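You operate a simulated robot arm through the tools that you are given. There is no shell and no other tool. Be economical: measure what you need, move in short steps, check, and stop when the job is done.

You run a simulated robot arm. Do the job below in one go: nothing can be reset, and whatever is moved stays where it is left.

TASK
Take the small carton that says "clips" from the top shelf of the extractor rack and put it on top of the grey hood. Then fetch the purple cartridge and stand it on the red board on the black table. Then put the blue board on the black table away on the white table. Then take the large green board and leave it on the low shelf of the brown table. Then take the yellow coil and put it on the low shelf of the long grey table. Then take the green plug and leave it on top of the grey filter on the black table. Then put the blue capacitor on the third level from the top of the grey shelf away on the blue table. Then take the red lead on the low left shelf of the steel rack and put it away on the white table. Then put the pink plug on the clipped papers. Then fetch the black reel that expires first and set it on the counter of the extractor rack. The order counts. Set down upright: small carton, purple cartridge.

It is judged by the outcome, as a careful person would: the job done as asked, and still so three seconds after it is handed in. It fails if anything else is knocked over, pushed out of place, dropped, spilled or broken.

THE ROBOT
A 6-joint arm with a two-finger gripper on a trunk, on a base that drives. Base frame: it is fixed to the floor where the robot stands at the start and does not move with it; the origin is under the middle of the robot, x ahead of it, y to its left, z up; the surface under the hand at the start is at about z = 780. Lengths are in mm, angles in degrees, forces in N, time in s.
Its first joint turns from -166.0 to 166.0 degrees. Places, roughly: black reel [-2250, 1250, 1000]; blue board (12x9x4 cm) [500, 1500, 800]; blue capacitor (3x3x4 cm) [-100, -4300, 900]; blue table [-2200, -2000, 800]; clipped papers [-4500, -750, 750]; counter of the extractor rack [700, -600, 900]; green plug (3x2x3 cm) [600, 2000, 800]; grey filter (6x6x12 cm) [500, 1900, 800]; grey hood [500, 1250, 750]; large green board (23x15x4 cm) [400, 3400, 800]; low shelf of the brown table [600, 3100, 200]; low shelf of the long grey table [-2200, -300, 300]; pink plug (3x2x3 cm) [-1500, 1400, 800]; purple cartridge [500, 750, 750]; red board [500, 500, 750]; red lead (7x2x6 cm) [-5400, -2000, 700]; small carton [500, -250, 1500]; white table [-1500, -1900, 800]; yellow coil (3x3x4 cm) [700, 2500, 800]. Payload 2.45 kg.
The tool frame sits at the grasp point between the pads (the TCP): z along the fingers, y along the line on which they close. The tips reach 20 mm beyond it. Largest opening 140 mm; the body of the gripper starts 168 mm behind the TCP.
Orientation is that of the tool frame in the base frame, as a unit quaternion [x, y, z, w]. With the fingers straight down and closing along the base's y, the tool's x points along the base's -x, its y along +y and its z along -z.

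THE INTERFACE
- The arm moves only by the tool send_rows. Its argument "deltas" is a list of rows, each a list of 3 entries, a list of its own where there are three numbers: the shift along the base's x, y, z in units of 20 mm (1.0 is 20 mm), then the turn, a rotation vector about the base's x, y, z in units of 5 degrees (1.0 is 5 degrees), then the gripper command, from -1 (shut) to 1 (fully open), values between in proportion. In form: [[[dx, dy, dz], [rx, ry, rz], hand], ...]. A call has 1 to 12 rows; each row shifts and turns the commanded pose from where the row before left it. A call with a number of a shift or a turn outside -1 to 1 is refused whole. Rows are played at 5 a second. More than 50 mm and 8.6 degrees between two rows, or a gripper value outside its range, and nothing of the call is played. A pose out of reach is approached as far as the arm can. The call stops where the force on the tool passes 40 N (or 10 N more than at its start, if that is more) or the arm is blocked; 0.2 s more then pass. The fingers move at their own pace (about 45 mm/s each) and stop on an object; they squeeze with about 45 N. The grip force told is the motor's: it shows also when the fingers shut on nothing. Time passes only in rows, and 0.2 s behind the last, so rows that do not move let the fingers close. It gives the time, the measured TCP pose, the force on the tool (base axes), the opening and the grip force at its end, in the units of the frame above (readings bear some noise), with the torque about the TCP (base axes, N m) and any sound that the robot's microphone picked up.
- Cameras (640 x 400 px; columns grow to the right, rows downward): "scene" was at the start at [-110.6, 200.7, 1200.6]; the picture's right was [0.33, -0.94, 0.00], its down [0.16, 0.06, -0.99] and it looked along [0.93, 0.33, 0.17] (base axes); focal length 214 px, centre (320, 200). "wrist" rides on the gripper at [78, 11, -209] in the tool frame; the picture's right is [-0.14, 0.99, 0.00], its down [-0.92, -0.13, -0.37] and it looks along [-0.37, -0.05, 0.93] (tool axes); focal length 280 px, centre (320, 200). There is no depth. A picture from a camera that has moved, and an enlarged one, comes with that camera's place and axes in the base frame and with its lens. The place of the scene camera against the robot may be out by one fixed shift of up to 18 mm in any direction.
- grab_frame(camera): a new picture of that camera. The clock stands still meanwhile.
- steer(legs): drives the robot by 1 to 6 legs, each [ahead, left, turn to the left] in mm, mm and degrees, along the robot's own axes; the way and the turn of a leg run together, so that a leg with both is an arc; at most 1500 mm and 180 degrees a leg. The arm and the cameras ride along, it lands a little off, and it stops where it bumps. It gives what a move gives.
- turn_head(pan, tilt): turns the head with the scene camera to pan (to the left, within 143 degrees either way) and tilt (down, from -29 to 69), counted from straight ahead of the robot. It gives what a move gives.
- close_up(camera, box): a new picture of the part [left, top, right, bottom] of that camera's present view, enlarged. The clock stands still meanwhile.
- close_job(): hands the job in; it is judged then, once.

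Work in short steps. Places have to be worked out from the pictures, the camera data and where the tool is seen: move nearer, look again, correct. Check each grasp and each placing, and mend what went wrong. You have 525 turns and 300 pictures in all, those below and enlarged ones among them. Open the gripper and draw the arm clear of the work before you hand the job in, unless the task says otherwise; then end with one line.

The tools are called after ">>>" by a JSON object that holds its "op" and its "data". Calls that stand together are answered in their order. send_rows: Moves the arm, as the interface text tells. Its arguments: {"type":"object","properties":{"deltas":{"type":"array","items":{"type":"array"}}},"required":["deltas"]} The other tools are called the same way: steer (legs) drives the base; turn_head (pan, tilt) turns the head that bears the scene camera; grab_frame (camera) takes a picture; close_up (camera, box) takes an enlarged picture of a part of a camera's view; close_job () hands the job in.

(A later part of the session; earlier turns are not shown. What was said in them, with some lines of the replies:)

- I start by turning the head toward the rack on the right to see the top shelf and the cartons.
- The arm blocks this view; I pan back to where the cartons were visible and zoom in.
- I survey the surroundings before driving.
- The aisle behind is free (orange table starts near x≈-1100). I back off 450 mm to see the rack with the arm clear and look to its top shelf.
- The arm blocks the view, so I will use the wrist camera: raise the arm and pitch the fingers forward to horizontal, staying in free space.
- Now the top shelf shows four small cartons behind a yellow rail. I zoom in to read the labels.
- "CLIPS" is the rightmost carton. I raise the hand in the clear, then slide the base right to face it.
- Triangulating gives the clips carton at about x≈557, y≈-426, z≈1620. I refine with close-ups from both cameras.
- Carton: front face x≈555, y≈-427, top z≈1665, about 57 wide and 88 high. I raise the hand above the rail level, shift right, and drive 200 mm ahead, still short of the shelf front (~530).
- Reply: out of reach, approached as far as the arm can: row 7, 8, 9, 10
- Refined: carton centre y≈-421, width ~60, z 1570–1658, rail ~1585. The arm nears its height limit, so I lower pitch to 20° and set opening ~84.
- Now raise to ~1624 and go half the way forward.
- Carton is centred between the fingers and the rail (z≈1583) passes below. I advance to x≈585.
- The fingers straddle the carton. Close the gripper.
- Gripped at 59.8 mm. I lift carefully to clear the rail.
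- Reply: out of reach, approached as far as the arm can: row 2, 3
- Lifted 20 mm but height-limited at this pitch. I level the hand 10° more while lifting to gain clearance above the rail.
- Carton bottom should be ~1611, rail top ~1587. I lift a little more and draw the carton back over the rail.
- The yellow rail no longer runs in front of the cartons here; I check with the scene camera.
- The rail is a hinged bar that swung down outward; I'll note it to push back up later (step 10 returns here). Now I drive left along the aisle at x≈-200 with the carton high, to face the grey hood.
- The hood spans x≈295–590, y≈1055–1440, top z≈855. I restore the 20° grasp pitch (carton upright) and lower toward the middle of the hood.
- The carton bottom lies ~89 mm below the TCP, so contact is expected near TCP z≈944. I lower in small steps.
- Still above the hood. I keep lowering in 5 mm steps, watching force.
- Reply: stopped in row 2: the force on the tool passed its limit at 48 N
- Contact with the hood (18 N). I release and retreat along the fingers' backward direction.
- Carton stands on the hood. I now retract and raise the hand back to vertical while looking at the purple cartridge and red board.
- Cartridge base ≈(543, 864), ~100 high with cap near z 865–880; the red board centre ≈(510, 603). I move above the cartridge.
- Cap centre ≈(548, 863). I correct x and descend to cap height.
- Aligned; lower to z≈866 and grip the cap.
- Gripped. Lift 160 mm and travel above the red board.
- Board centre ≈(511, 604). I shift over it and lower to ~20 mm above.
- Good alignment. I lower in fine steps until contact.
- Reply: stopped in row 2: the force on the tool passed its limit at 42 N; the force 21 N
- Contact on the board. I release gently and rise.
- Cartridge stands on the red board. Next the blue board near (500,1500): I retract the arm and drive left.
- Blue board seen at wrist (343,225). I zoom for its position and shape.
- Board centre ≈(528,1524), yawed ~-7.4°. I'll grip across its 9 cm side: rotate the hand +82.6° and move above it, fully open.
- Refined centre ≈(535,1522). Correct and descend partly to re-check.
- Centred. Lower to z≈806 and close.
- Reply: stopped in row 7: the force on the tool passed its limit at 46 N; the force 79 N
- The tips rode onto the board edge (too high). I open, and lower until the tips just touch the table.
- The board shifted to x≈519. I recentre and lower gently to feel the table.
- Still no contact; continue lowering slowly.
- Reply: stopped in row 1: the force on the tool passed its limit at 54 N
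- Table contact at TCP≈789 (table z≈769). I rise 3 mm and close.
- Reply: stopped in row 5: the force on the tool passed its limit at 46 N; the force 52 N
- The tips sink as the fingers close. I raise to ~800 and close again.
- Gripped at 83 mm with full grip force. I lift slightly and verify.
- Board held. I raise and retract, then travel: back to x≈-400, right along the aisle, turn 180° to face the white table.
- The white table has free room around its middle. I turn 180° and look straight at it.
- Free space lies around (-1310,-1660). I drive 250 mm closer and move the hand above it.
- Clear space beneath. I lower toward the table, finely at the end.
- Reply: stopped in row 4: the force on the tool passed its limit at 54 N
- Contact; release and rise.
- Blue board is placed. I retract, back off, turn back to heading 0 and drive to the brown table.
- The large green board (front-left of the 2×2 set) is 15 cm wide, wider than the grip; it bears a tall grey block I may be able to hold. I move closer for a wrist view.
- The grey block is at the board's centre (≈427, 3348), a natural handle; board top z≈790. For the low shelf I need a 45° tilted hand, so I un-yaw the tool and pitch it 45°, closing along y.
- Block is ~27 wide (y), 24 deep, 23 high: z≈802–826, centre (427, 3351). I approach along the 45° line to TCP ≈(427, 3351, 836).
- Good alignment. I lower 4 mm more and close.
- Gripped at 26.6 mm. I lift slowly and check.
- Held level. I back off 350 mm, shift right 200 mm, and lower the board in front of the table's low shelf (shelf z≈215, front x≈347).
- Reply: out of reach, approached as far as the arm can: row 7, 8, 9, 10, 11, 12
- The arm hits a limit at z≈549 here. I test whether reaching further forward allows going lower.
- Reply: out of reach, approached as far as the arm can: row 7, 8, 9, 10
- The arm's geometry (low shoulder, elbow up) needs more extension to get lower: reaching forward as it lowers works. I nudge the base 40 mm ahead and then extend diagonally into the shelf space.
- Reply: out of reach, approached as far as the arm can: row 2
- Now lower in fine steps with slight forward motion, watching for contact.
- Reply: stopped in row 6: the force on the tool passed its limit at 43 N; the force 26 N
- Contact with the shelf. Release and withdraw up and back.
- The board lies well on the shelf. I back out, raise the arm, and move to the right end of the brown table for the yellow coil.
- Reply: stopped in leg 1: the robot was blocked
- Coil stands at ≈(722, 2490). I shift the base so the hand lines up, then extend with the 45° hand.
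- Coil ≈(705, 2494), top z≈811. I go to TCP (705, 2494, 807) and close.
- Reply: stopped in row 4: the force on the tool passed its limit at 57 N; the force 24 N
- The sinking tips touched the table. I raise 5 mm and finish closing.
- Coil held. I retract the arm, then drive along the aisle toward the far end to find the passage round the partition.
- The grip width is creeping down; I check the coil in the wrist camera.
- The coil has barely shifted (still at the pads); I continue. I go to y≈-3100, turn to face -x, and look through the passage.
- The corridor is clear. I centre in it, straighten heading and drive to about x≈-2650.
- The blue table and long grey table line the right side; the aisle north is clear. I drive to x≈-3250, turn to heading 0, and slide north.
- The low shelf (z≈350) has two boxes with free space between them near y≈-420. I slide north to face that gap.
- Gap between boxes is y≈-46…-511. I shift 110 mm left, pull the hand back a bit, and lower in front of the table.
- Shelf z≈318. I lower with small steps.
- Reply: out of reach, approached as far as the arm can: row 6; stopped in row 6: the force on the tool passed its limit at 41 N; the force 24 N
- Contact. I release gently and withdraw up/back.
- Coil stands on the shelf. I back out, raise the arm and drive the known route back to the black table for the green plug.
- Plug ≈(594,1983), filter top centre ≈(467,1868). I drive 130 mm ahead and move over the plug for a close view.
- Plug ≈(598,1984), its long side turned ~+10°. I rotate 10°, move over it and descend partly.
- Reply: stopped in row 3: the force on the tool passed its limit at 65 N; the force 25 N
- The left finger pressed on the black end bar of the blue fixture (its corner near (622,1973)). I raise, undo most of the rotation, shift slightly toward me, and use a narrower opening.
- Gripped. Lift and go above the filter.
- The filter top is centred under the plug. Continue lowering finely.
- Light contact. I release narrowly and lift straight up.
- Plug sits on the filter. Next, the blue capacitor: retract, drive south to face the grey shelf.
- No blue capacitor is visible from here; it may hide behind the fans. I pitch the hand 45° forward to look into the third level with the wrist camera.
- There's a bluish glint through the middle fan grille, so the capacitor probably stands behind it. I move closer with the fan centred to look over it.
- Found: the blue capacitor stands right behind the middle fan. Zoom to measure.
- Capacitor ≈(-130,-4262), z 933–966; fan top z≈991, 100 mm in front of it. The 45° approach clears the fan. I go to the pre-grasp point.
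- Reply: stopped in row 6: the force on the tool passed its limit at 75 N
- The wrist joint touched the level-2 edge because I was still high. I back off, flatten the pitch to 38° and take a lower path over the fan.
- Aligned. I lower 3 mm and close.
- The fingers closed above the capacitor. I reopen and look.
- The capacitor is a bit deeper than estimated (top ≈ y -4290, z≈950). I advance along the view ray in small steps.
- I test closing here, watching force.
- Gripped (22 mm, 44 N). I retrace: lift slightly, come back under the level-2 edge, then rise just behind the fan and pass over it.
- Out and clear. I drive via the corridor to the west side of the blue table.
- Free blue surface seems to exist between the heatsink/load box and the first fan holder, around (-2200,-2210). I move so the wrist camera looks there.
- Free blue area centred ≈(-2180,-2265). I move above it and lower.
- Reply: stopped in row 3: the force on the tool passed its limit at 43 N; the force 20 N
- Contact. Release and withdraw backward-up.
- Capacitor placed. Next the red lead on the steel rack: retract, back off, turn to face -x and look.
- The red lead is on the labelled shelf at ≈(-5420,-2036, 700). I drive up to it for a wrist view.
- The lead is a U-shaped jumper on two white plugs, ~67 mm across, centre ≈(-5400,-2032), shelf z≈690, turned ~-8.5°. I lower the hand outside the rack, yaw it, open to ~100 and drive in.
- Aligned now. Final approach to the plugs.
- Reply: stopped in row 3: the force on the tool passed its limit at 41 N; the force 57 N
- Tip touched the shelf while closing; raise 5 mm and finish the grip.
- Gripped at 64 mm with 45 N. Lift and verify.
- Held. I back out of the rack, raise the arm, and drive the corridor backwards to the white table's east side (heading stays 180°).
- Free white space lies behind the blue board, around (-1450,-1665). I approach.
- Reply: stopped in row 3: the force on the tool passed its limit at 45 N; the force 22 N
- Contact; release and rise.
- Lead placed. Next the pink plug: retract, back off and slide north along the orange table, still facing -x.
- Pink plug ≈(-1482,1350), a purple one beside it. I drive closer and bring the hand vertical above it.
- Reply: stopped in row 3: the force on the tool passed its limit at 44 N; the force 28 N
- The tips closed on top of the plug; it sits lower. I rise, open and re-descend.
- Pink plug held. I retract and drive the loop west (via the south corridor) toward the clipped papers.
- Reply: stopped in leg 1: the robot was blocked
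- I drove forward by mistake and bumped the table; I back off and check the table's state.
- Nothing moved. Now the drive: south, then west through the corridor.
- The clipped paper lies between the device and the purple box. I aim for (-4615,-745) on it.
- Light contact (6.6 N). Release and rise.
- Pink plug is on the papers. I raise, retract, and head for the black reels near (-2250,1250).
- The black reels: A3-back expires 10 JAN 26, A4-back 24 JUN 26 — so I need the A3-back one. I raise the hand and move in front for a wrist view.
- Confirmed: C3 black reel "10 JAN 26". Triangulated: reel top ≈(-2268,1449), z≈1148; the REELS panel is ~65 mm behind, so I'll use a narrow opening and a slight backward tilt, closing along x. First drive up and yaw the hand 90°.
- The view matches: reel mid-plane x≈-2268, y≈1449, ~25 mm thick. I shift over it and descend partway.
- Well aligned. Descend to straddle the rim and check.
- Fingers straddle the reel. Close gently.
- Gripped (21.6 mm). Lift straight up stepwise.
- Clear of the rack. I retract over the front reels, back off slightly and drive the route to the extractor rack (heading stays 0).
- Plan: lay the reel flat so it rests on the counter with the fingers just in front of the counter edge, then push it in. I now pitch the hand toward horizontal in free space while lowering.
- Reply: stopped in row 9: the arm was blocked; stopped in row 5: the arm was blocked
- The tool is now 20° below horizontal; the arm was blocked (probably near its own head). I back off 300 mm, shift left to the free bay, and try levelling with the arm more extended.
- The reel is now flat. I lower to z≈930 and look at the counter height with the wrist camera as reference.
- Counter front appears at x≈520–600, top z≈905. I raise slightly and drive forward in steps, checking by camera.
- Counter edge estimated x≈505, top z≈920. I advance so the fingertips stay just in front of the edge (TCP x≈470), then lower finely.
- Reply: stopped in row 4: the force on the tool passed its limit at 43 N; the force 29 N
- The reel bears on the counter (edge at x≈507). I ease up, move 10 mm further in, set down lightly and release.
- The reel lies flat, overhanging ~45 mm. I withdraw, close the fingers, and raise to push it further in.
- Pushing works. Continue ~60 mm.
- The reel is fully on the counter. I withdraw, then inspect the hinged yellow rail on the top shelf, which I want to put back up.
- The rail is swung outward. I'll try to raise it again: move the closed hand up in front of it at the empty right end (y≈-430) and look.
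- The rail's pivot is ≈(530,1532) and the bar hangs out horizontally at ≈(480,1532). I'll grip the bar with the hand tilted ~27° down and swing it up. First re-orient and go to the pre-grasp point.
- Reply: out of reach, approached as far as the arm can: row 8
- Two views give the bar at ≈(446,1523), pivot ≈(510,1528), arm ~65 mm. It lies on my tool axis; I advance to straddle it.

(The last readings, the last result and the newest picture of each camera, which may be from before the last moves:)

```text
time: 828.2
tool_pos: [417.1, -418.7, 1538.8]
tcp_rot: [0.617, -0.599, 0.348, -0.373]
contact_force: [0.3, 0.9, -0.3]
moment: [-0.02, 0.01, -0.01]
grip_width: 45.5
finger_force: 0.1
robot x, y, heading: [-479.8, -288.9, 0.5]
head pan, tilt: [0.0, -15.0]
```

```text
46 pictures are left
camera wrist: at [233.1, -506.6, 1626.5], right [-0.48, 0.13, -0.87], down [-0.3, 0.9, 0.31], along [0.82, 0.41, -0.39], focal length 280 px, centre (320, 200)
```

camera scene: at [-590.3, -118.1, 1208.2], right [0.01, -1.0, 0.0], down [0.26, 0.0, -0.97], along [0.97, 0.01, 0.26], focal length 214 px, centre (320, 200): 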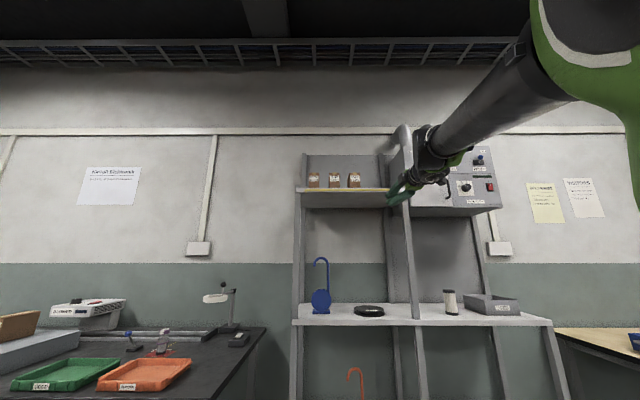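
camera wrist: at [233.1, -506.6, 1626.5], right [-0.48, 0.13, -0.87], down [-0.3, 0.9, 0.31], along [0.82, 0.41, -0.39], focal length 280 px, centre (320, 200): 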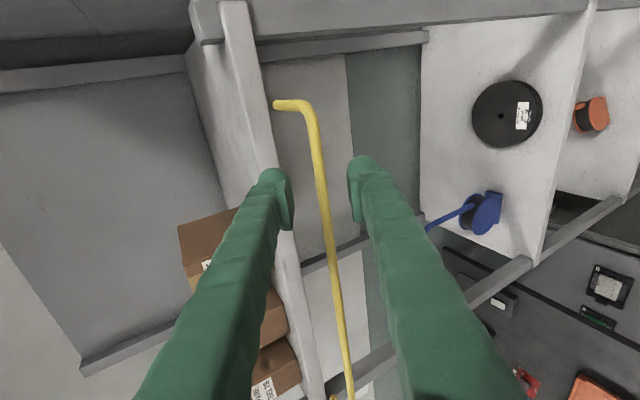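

>>> {"op": "send_rows", "data": {"deltas": [[[0.5, 0, -0.27], [0, 0, 0], -0.35], [[0.4, 0, -0.22], [0, 0, 0], -0.35], [[0, 0, 0], [0, 0, 0], -0.7], [[0, 0, 0], [0, 0, 0], -1], [[0, 0, 0], [0, 0, 0], -1]]}}

>>> {"op": "grab_frame", "data": {"camera": "wrist"}}

```text
time: 829.4
tool_pos: [435.1, -419.4, 1527.2]
tcp_rot: [0.617, -0.599, 0.348, -0.373]
contact_force: [-1.5, 0.4, -2.8]
moment: [-0.03, 0.03, 0.04]
grip_width: 7.5
finger_force: 24.7
robot x, y, heading: [-477.5, -287.2, 0.4]
head pan, tilt: [0.0, -15.0]
```

```text
45 pictures are left
camera wrist: at [251.7, -506.6, 1616.0], right [-0.48, 0.13, -0.87], down [-0.3, 0.9, 0.31], along [0.82, 0.41, -0.4], focal length 280 px, centre (320, 200)
```

wrist: 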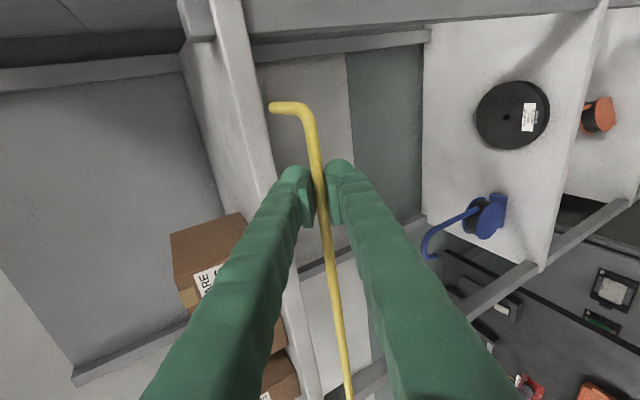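

The bar is held. I loosen to a cage (~14 mm) and swing it up along its arc, flattening the hand a bit as I rise.

>>> {"op": "send_rows", "data": {"deltas": [[[0, 0, 0], [0, 0, 0], -0.8], [[0, 0, 0.56], [0, -0.5, 0], -0.8], [[0.1, 0, 0.55], [0, -0.5, 0], -0.8], [[0.19, 0, 0.52], [0, -0.5, 0], -0.8], [[0.28, 0, 0.48], [0, -0.5, 0], -0.8], [[0.36, 0, 0.43], [0, -0.5, 0], -0.8]]}}

>>> {"op": "grab_frame", "data": {"camera": "wrist"}}

```text
time: 830.8
tool_pos: [453.7, -421.0, 1579.0]
tcp_rot: [0.576, -0.554, 0.413, -0.437]
contact_force: [-0.7, 1.4, -2.3]
moment: [-0.03, 0.04, -0.01]
grip_width: 16.2
finger_force: 1.2
robot x, y, heading: [-479.3, -291.2, 0.2]
head pan, tilt: [0.0, -15.0]
```

```text
44 pictures are left
camera wrist: at [255.4, -507.5, 1624.6], right [-0.28, 0.13, -0.95], down [-0.36, 0.9, 0.23], along [0.89, 0.41, -0.21], focal length 280 px, centre (320, 200)
```

wrist: 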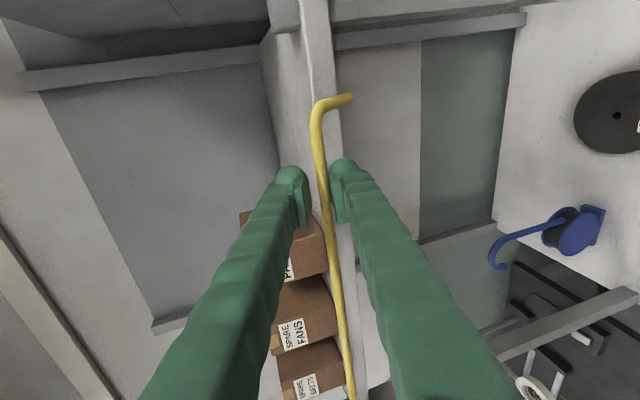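

The bar follows. Continue the arc.

>>> {"op": "send_rows", "data": {"deltas": [[[0.43, 0, 0.36], [0, -0.4, 0], -0.8], [[0.48, 0, 0.28], [0, -0.3, 0], -0.8], [[0.52, 0, 0.19], [0, 0, 0], -0.8]]}}

>>> {"op": "grab_frame", "data": {"camera": "wrist"}}

```text
time: 831.6
tool_pos: [481.4, -419.2, 1597.3]
tcp_rot: [0.562, -0.541, 0.43, -0.454]
contact_force: [-0.6, 0.7, 0.4]
moment: [-0.01, 0.01, 0.01]
grip_width: 13.9
finger_force: 0.0
robot x, y, heading: [-476.5, -289.8, 0.5]
head pan, tilt: [0.0, -15.0]
```

```text
43 pictures are left
camera wrist: at [280.5, -507.4, 1629.6], right [-0.22, 0.13, -0.97], down [-0.37, 0.9, 0.21], along [0.9, 0.41, -0.15], focal length 280 px, centre (320, 200)
```

wrist: 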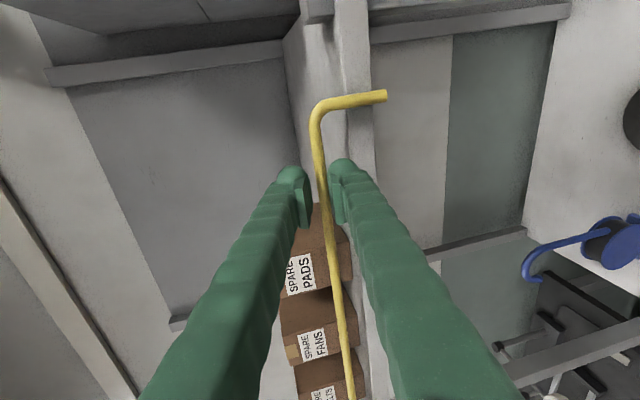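

>>> {"op": "send_rows", "data": {"deltas": [[[0.5, 0, 0.15], [0, 0, 0], -0.8], [[0.3, 0, 0.05], [0, 0, 0], -0.8], [[0, 0, 0], [0, 0, 0], -0.8]]}}

>>> {"op": "grab_frame", "data": {"camera": "wrist"}}

>>> {"op": "close_up", "data": {"camera": "scene", "box": [288, 150, 432, 230]}}

```text
time: 832.4
tool_pos: [498.9, -420.1, 1600.2]
tcp_rot: [0.562, -0.542, 0.43, -0.453]
contact_force: [-10.0, -2.0, -15.1]
moment: [0.01, 0.15, -0.03]
grip_width: 25.1
finger_force: 7.6
robot x, y, heading: [-483.2, -291.7, 0.5]
head pan, tilt: [0.0, -15.0]
```

```text
42 pictures are left
camera wrist: at [297.4, -507.8, 1632.8], right [-0.22, 0.13, -0.97], down [-0.37, 0.9, 0.21], along [0.9, 0.41, -0.15], focal length 280 px, centre (320, 200)
```

wrist: 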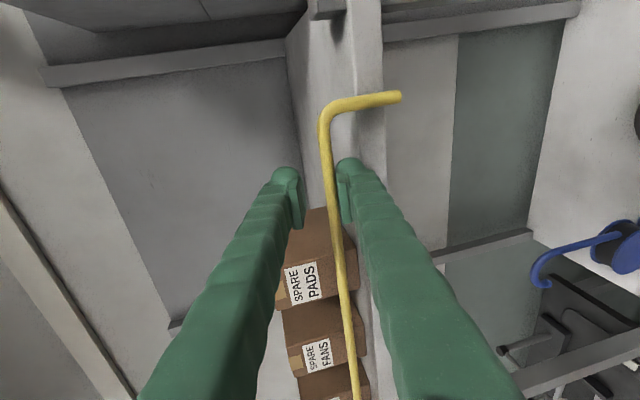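

```text
4.44 times, centred on (360, 190) of scene
camera zoom: at [-590.1, -118.4, 1208.3], right [0.01, -1.0, 0.0], down [0.26, 0.0, -0.97], along [0.97, 0.01, 0.26], focal length 953 px, centre (142, 244)
```

zoom: 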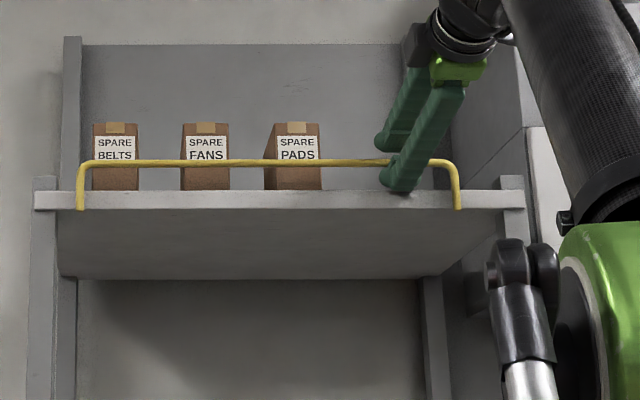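

The rail is upright again like at the start. I open the fingers carefully and check clearance before retreating.

>>> {"op": "send_rows", "data": {"deltas": [[[0, 0, 0], [0, 0, 0], -0.6], [[0, 0, 0], [0, 0, 0], -0.4], [[0, 0, 0], [0, 0, 0], -0.3], [[0, 0, 0], [0, 0, 0], -0.3]]}}

>>> {"op": "grab_frame", "data": {"camera": "wrist"}}

>>> {"op": "close_up", "data": {"camera": "scene", "box": [288, 150, 432, 230]}}

```text
time: 833.4
tool_pos: [498.1, -419.3, 1599.7]
tcp_rot: [0.563, -0.542, 0.43, -0.452]
contact_force: [-1.0, 1.0, 5.2]
moment: [-0.07, 0.0, -0.03]
grip_width: 46.1
finger_force: 0.1
robot x, y, heading: [-477.7, -291.1, 0.4]
head pan, tilt: [0.0, -15.0]
```

```text
40 pictures are left
camera wrist: at [297.0, -507.2, 1633.1], right [-0.22, 0.13, -0.97], down [-0.37, 0.9, 0.21], along [0.9, 0.41, -0.15], focal length 280 px, centre (320, 200)
```

wrist: 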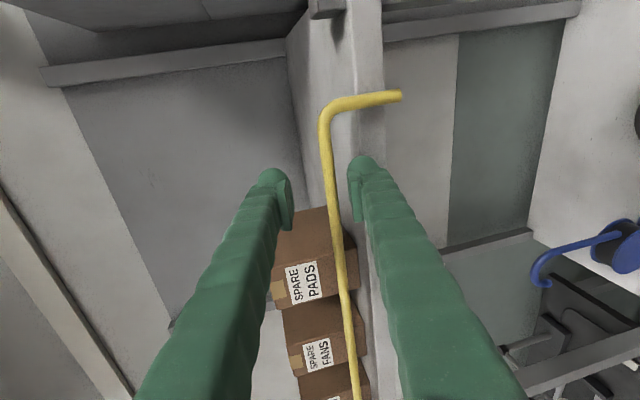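

```text
4.44 times, centred on (360, 190) of scene
camera zoom: at [-590.4, -118.1, 1208.2], right [0.01, -1.0, 0.0], down [0.26, 0.0, -0.97], along [0.97, 0.01, 0.26], focal length 953 px, centre (142, 244)
```

zoom: 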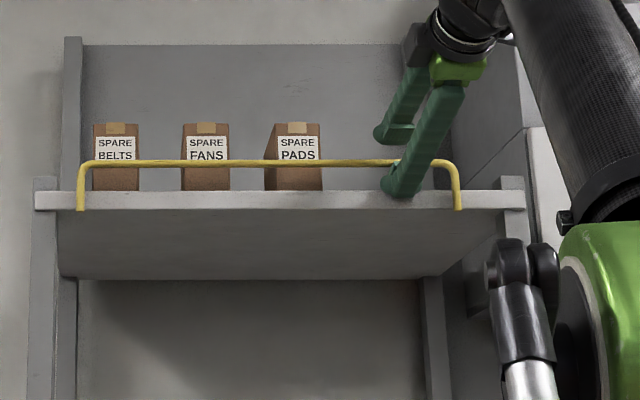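

The rail stands by itself. I retreat along the tool axis.

>>> {"op": "send_rows", "data": {"deltas": [[[0, 0, 0.1], [0, 0, 0], -0.3], [[-0.95, 0, 0.22], [0, 0, 0], -0.3], [[-0.95, 0, 0.22], [0, 0, 0], -0.3], [[-0.95, 0, 0.22], [0, 0, 0], -0.3], [[-0.95, 0, 0.1], [0, 0, 0], -0.3], [[-1, 0, 0], [0, 0, 0], -0.3], [[-1, 0, 0], [0, 0, 0], -0.3]]}}

>>> {"op": "close_up", "data": {"camera": "scene", "box": [288, 150, 432, 230]}}

```text
time: 835.0
tool_pos: [381.6, -420.3, 1616.1]
tcp_rot: [0.563, -0.541, 0.43, -0.453]
contact_force: [0.7, 0.4, 0.3]
moment: [0.03, -0.02, 0.03]
grip_width: 49.1
finger_force: 0.0
robot x, y, heading: [-479.3, -293.9, 0.2]
head pan, tilt: [0.0, -15.0]
```

```text
4.44 times, centred on (360, 190) of scene
camera zoom: at [-589.9, -118.2, 1208.3], right [0.01, -1.0, 0.0], down [0.26, 0.0, -0.97], along [0.97, 0.01, 0.26], focal length 953 px, centre (142, 244)
```

zoom: 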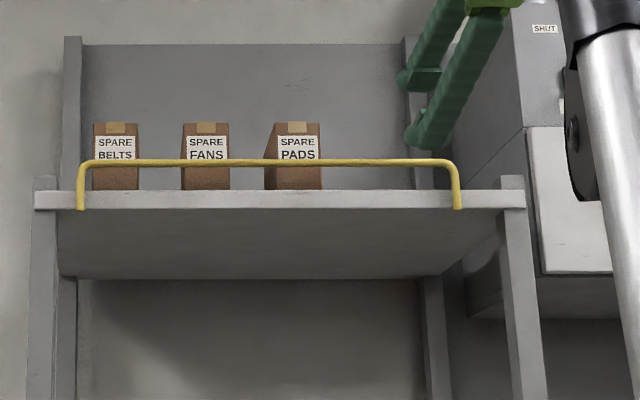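

Rail is restored. I back off and do a final visual check of the reel, cartridge and carton.

>>> {"op": "steer", "data": {"legs": [[-250, 0, 0]]}}

>>> {"op": "turn_head", "data": {"pan": 25, "tilt": 12}}

>>> {"op": "grab_frame", "data": {"camera": "scene"}}

>>> {"op": "close_up", "data": {"camera": "scene", "box": [160, 140, 320, 240]}}

>>> {"op": "close_up", "data": {"camera": "scene", "box": [360, 140, 520, 240]}}

```text
time: 836.8
tool_pos: [131.2, -420.7, 1616.5]
tcp_rot: [0.563, -0.541, 0.43, -0.453]
contact_force: [-0.5, -0.3, -0.4]
moment: [0.01, 0.0, 0.0]
grip_width: 49.2
finger_force: 0.1
robot x, y, heading: [-732.2, -290.7, 0.2]
head pan, tilt: [0.0, -15.0]
```

```text
time: 837.7
tool_pos: [130.6, -420.4, 1616.7]
tcp_rot: [0.563, -0.542, 0.429, -0.453]
contact_force: [0.2, -0.8, -0.8]
moment: [-0.06, 0.02, 0.0]
grip_width: 49.1
finger_force: 0.0
robot x, y, heading: [-733.2, -292.4, 0.5]
head pan, tilt: [25.0, 12.0]
```

```text
37 pictures are left
camera scene: at [-837.7, -80.6, 1166.6], right [0.43, -0.9, 0.0], down [-0.19, -0.09, -0.98], along [0.88, 0.42, -0.21], focal length 214 px, centre (320, 200)
```

scene: 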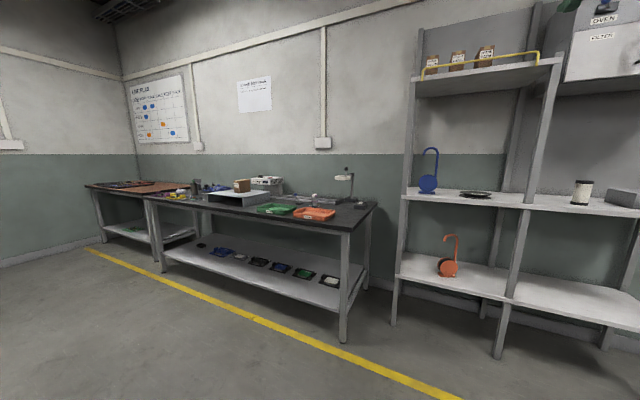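

```text
4.00 times, centred on (240, 190) of scene
camera zoom: at [-837.7, -80.6, 1166.6], right [0.43, -0.9, 0.0], down [-0.19, -0.09, -0.98], along [0.88, 0.42, -0.21], focal length 858 px, centre (640, 240)
```

zoom: 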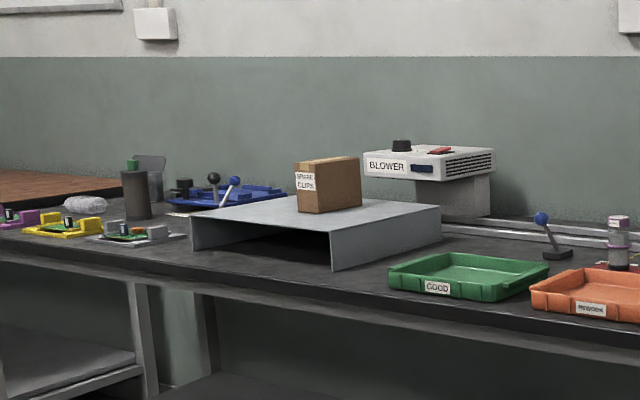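

```text
4.00 times, centred on (440, 190) of scene
camera zoom: at [-837.7, -80.6, 1166.6], right [0.43, -0.9, 0.0], down [-0.19, -0.09, -0.98], along [0.88, 0.42, -0.21], focal length 858 px, centre (-160, 240)
```

zoom: 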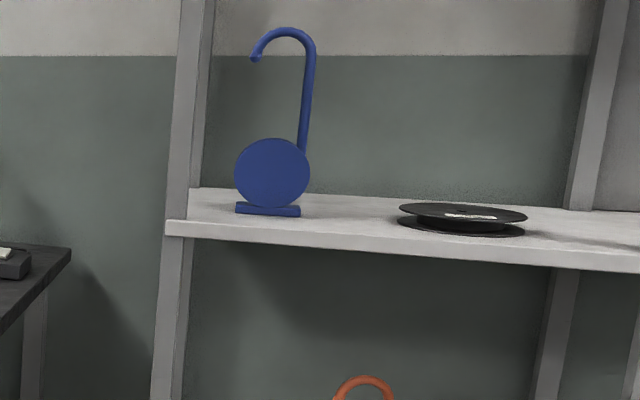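

All placements look right: the carton, cartridge, plug and reel are in place and the arm is clear with the gripper open. I hand in the job.

>>> {"op": "close_job", "data": {}}

```text
The job is handed in.
```

All ten moves are done in the order asked, the arm is clear with the gripper open, and the job is handed in. While lifting the clips carton I knocked down the hinged yellow rail on the top shelf; I swung it back upright before handing in.
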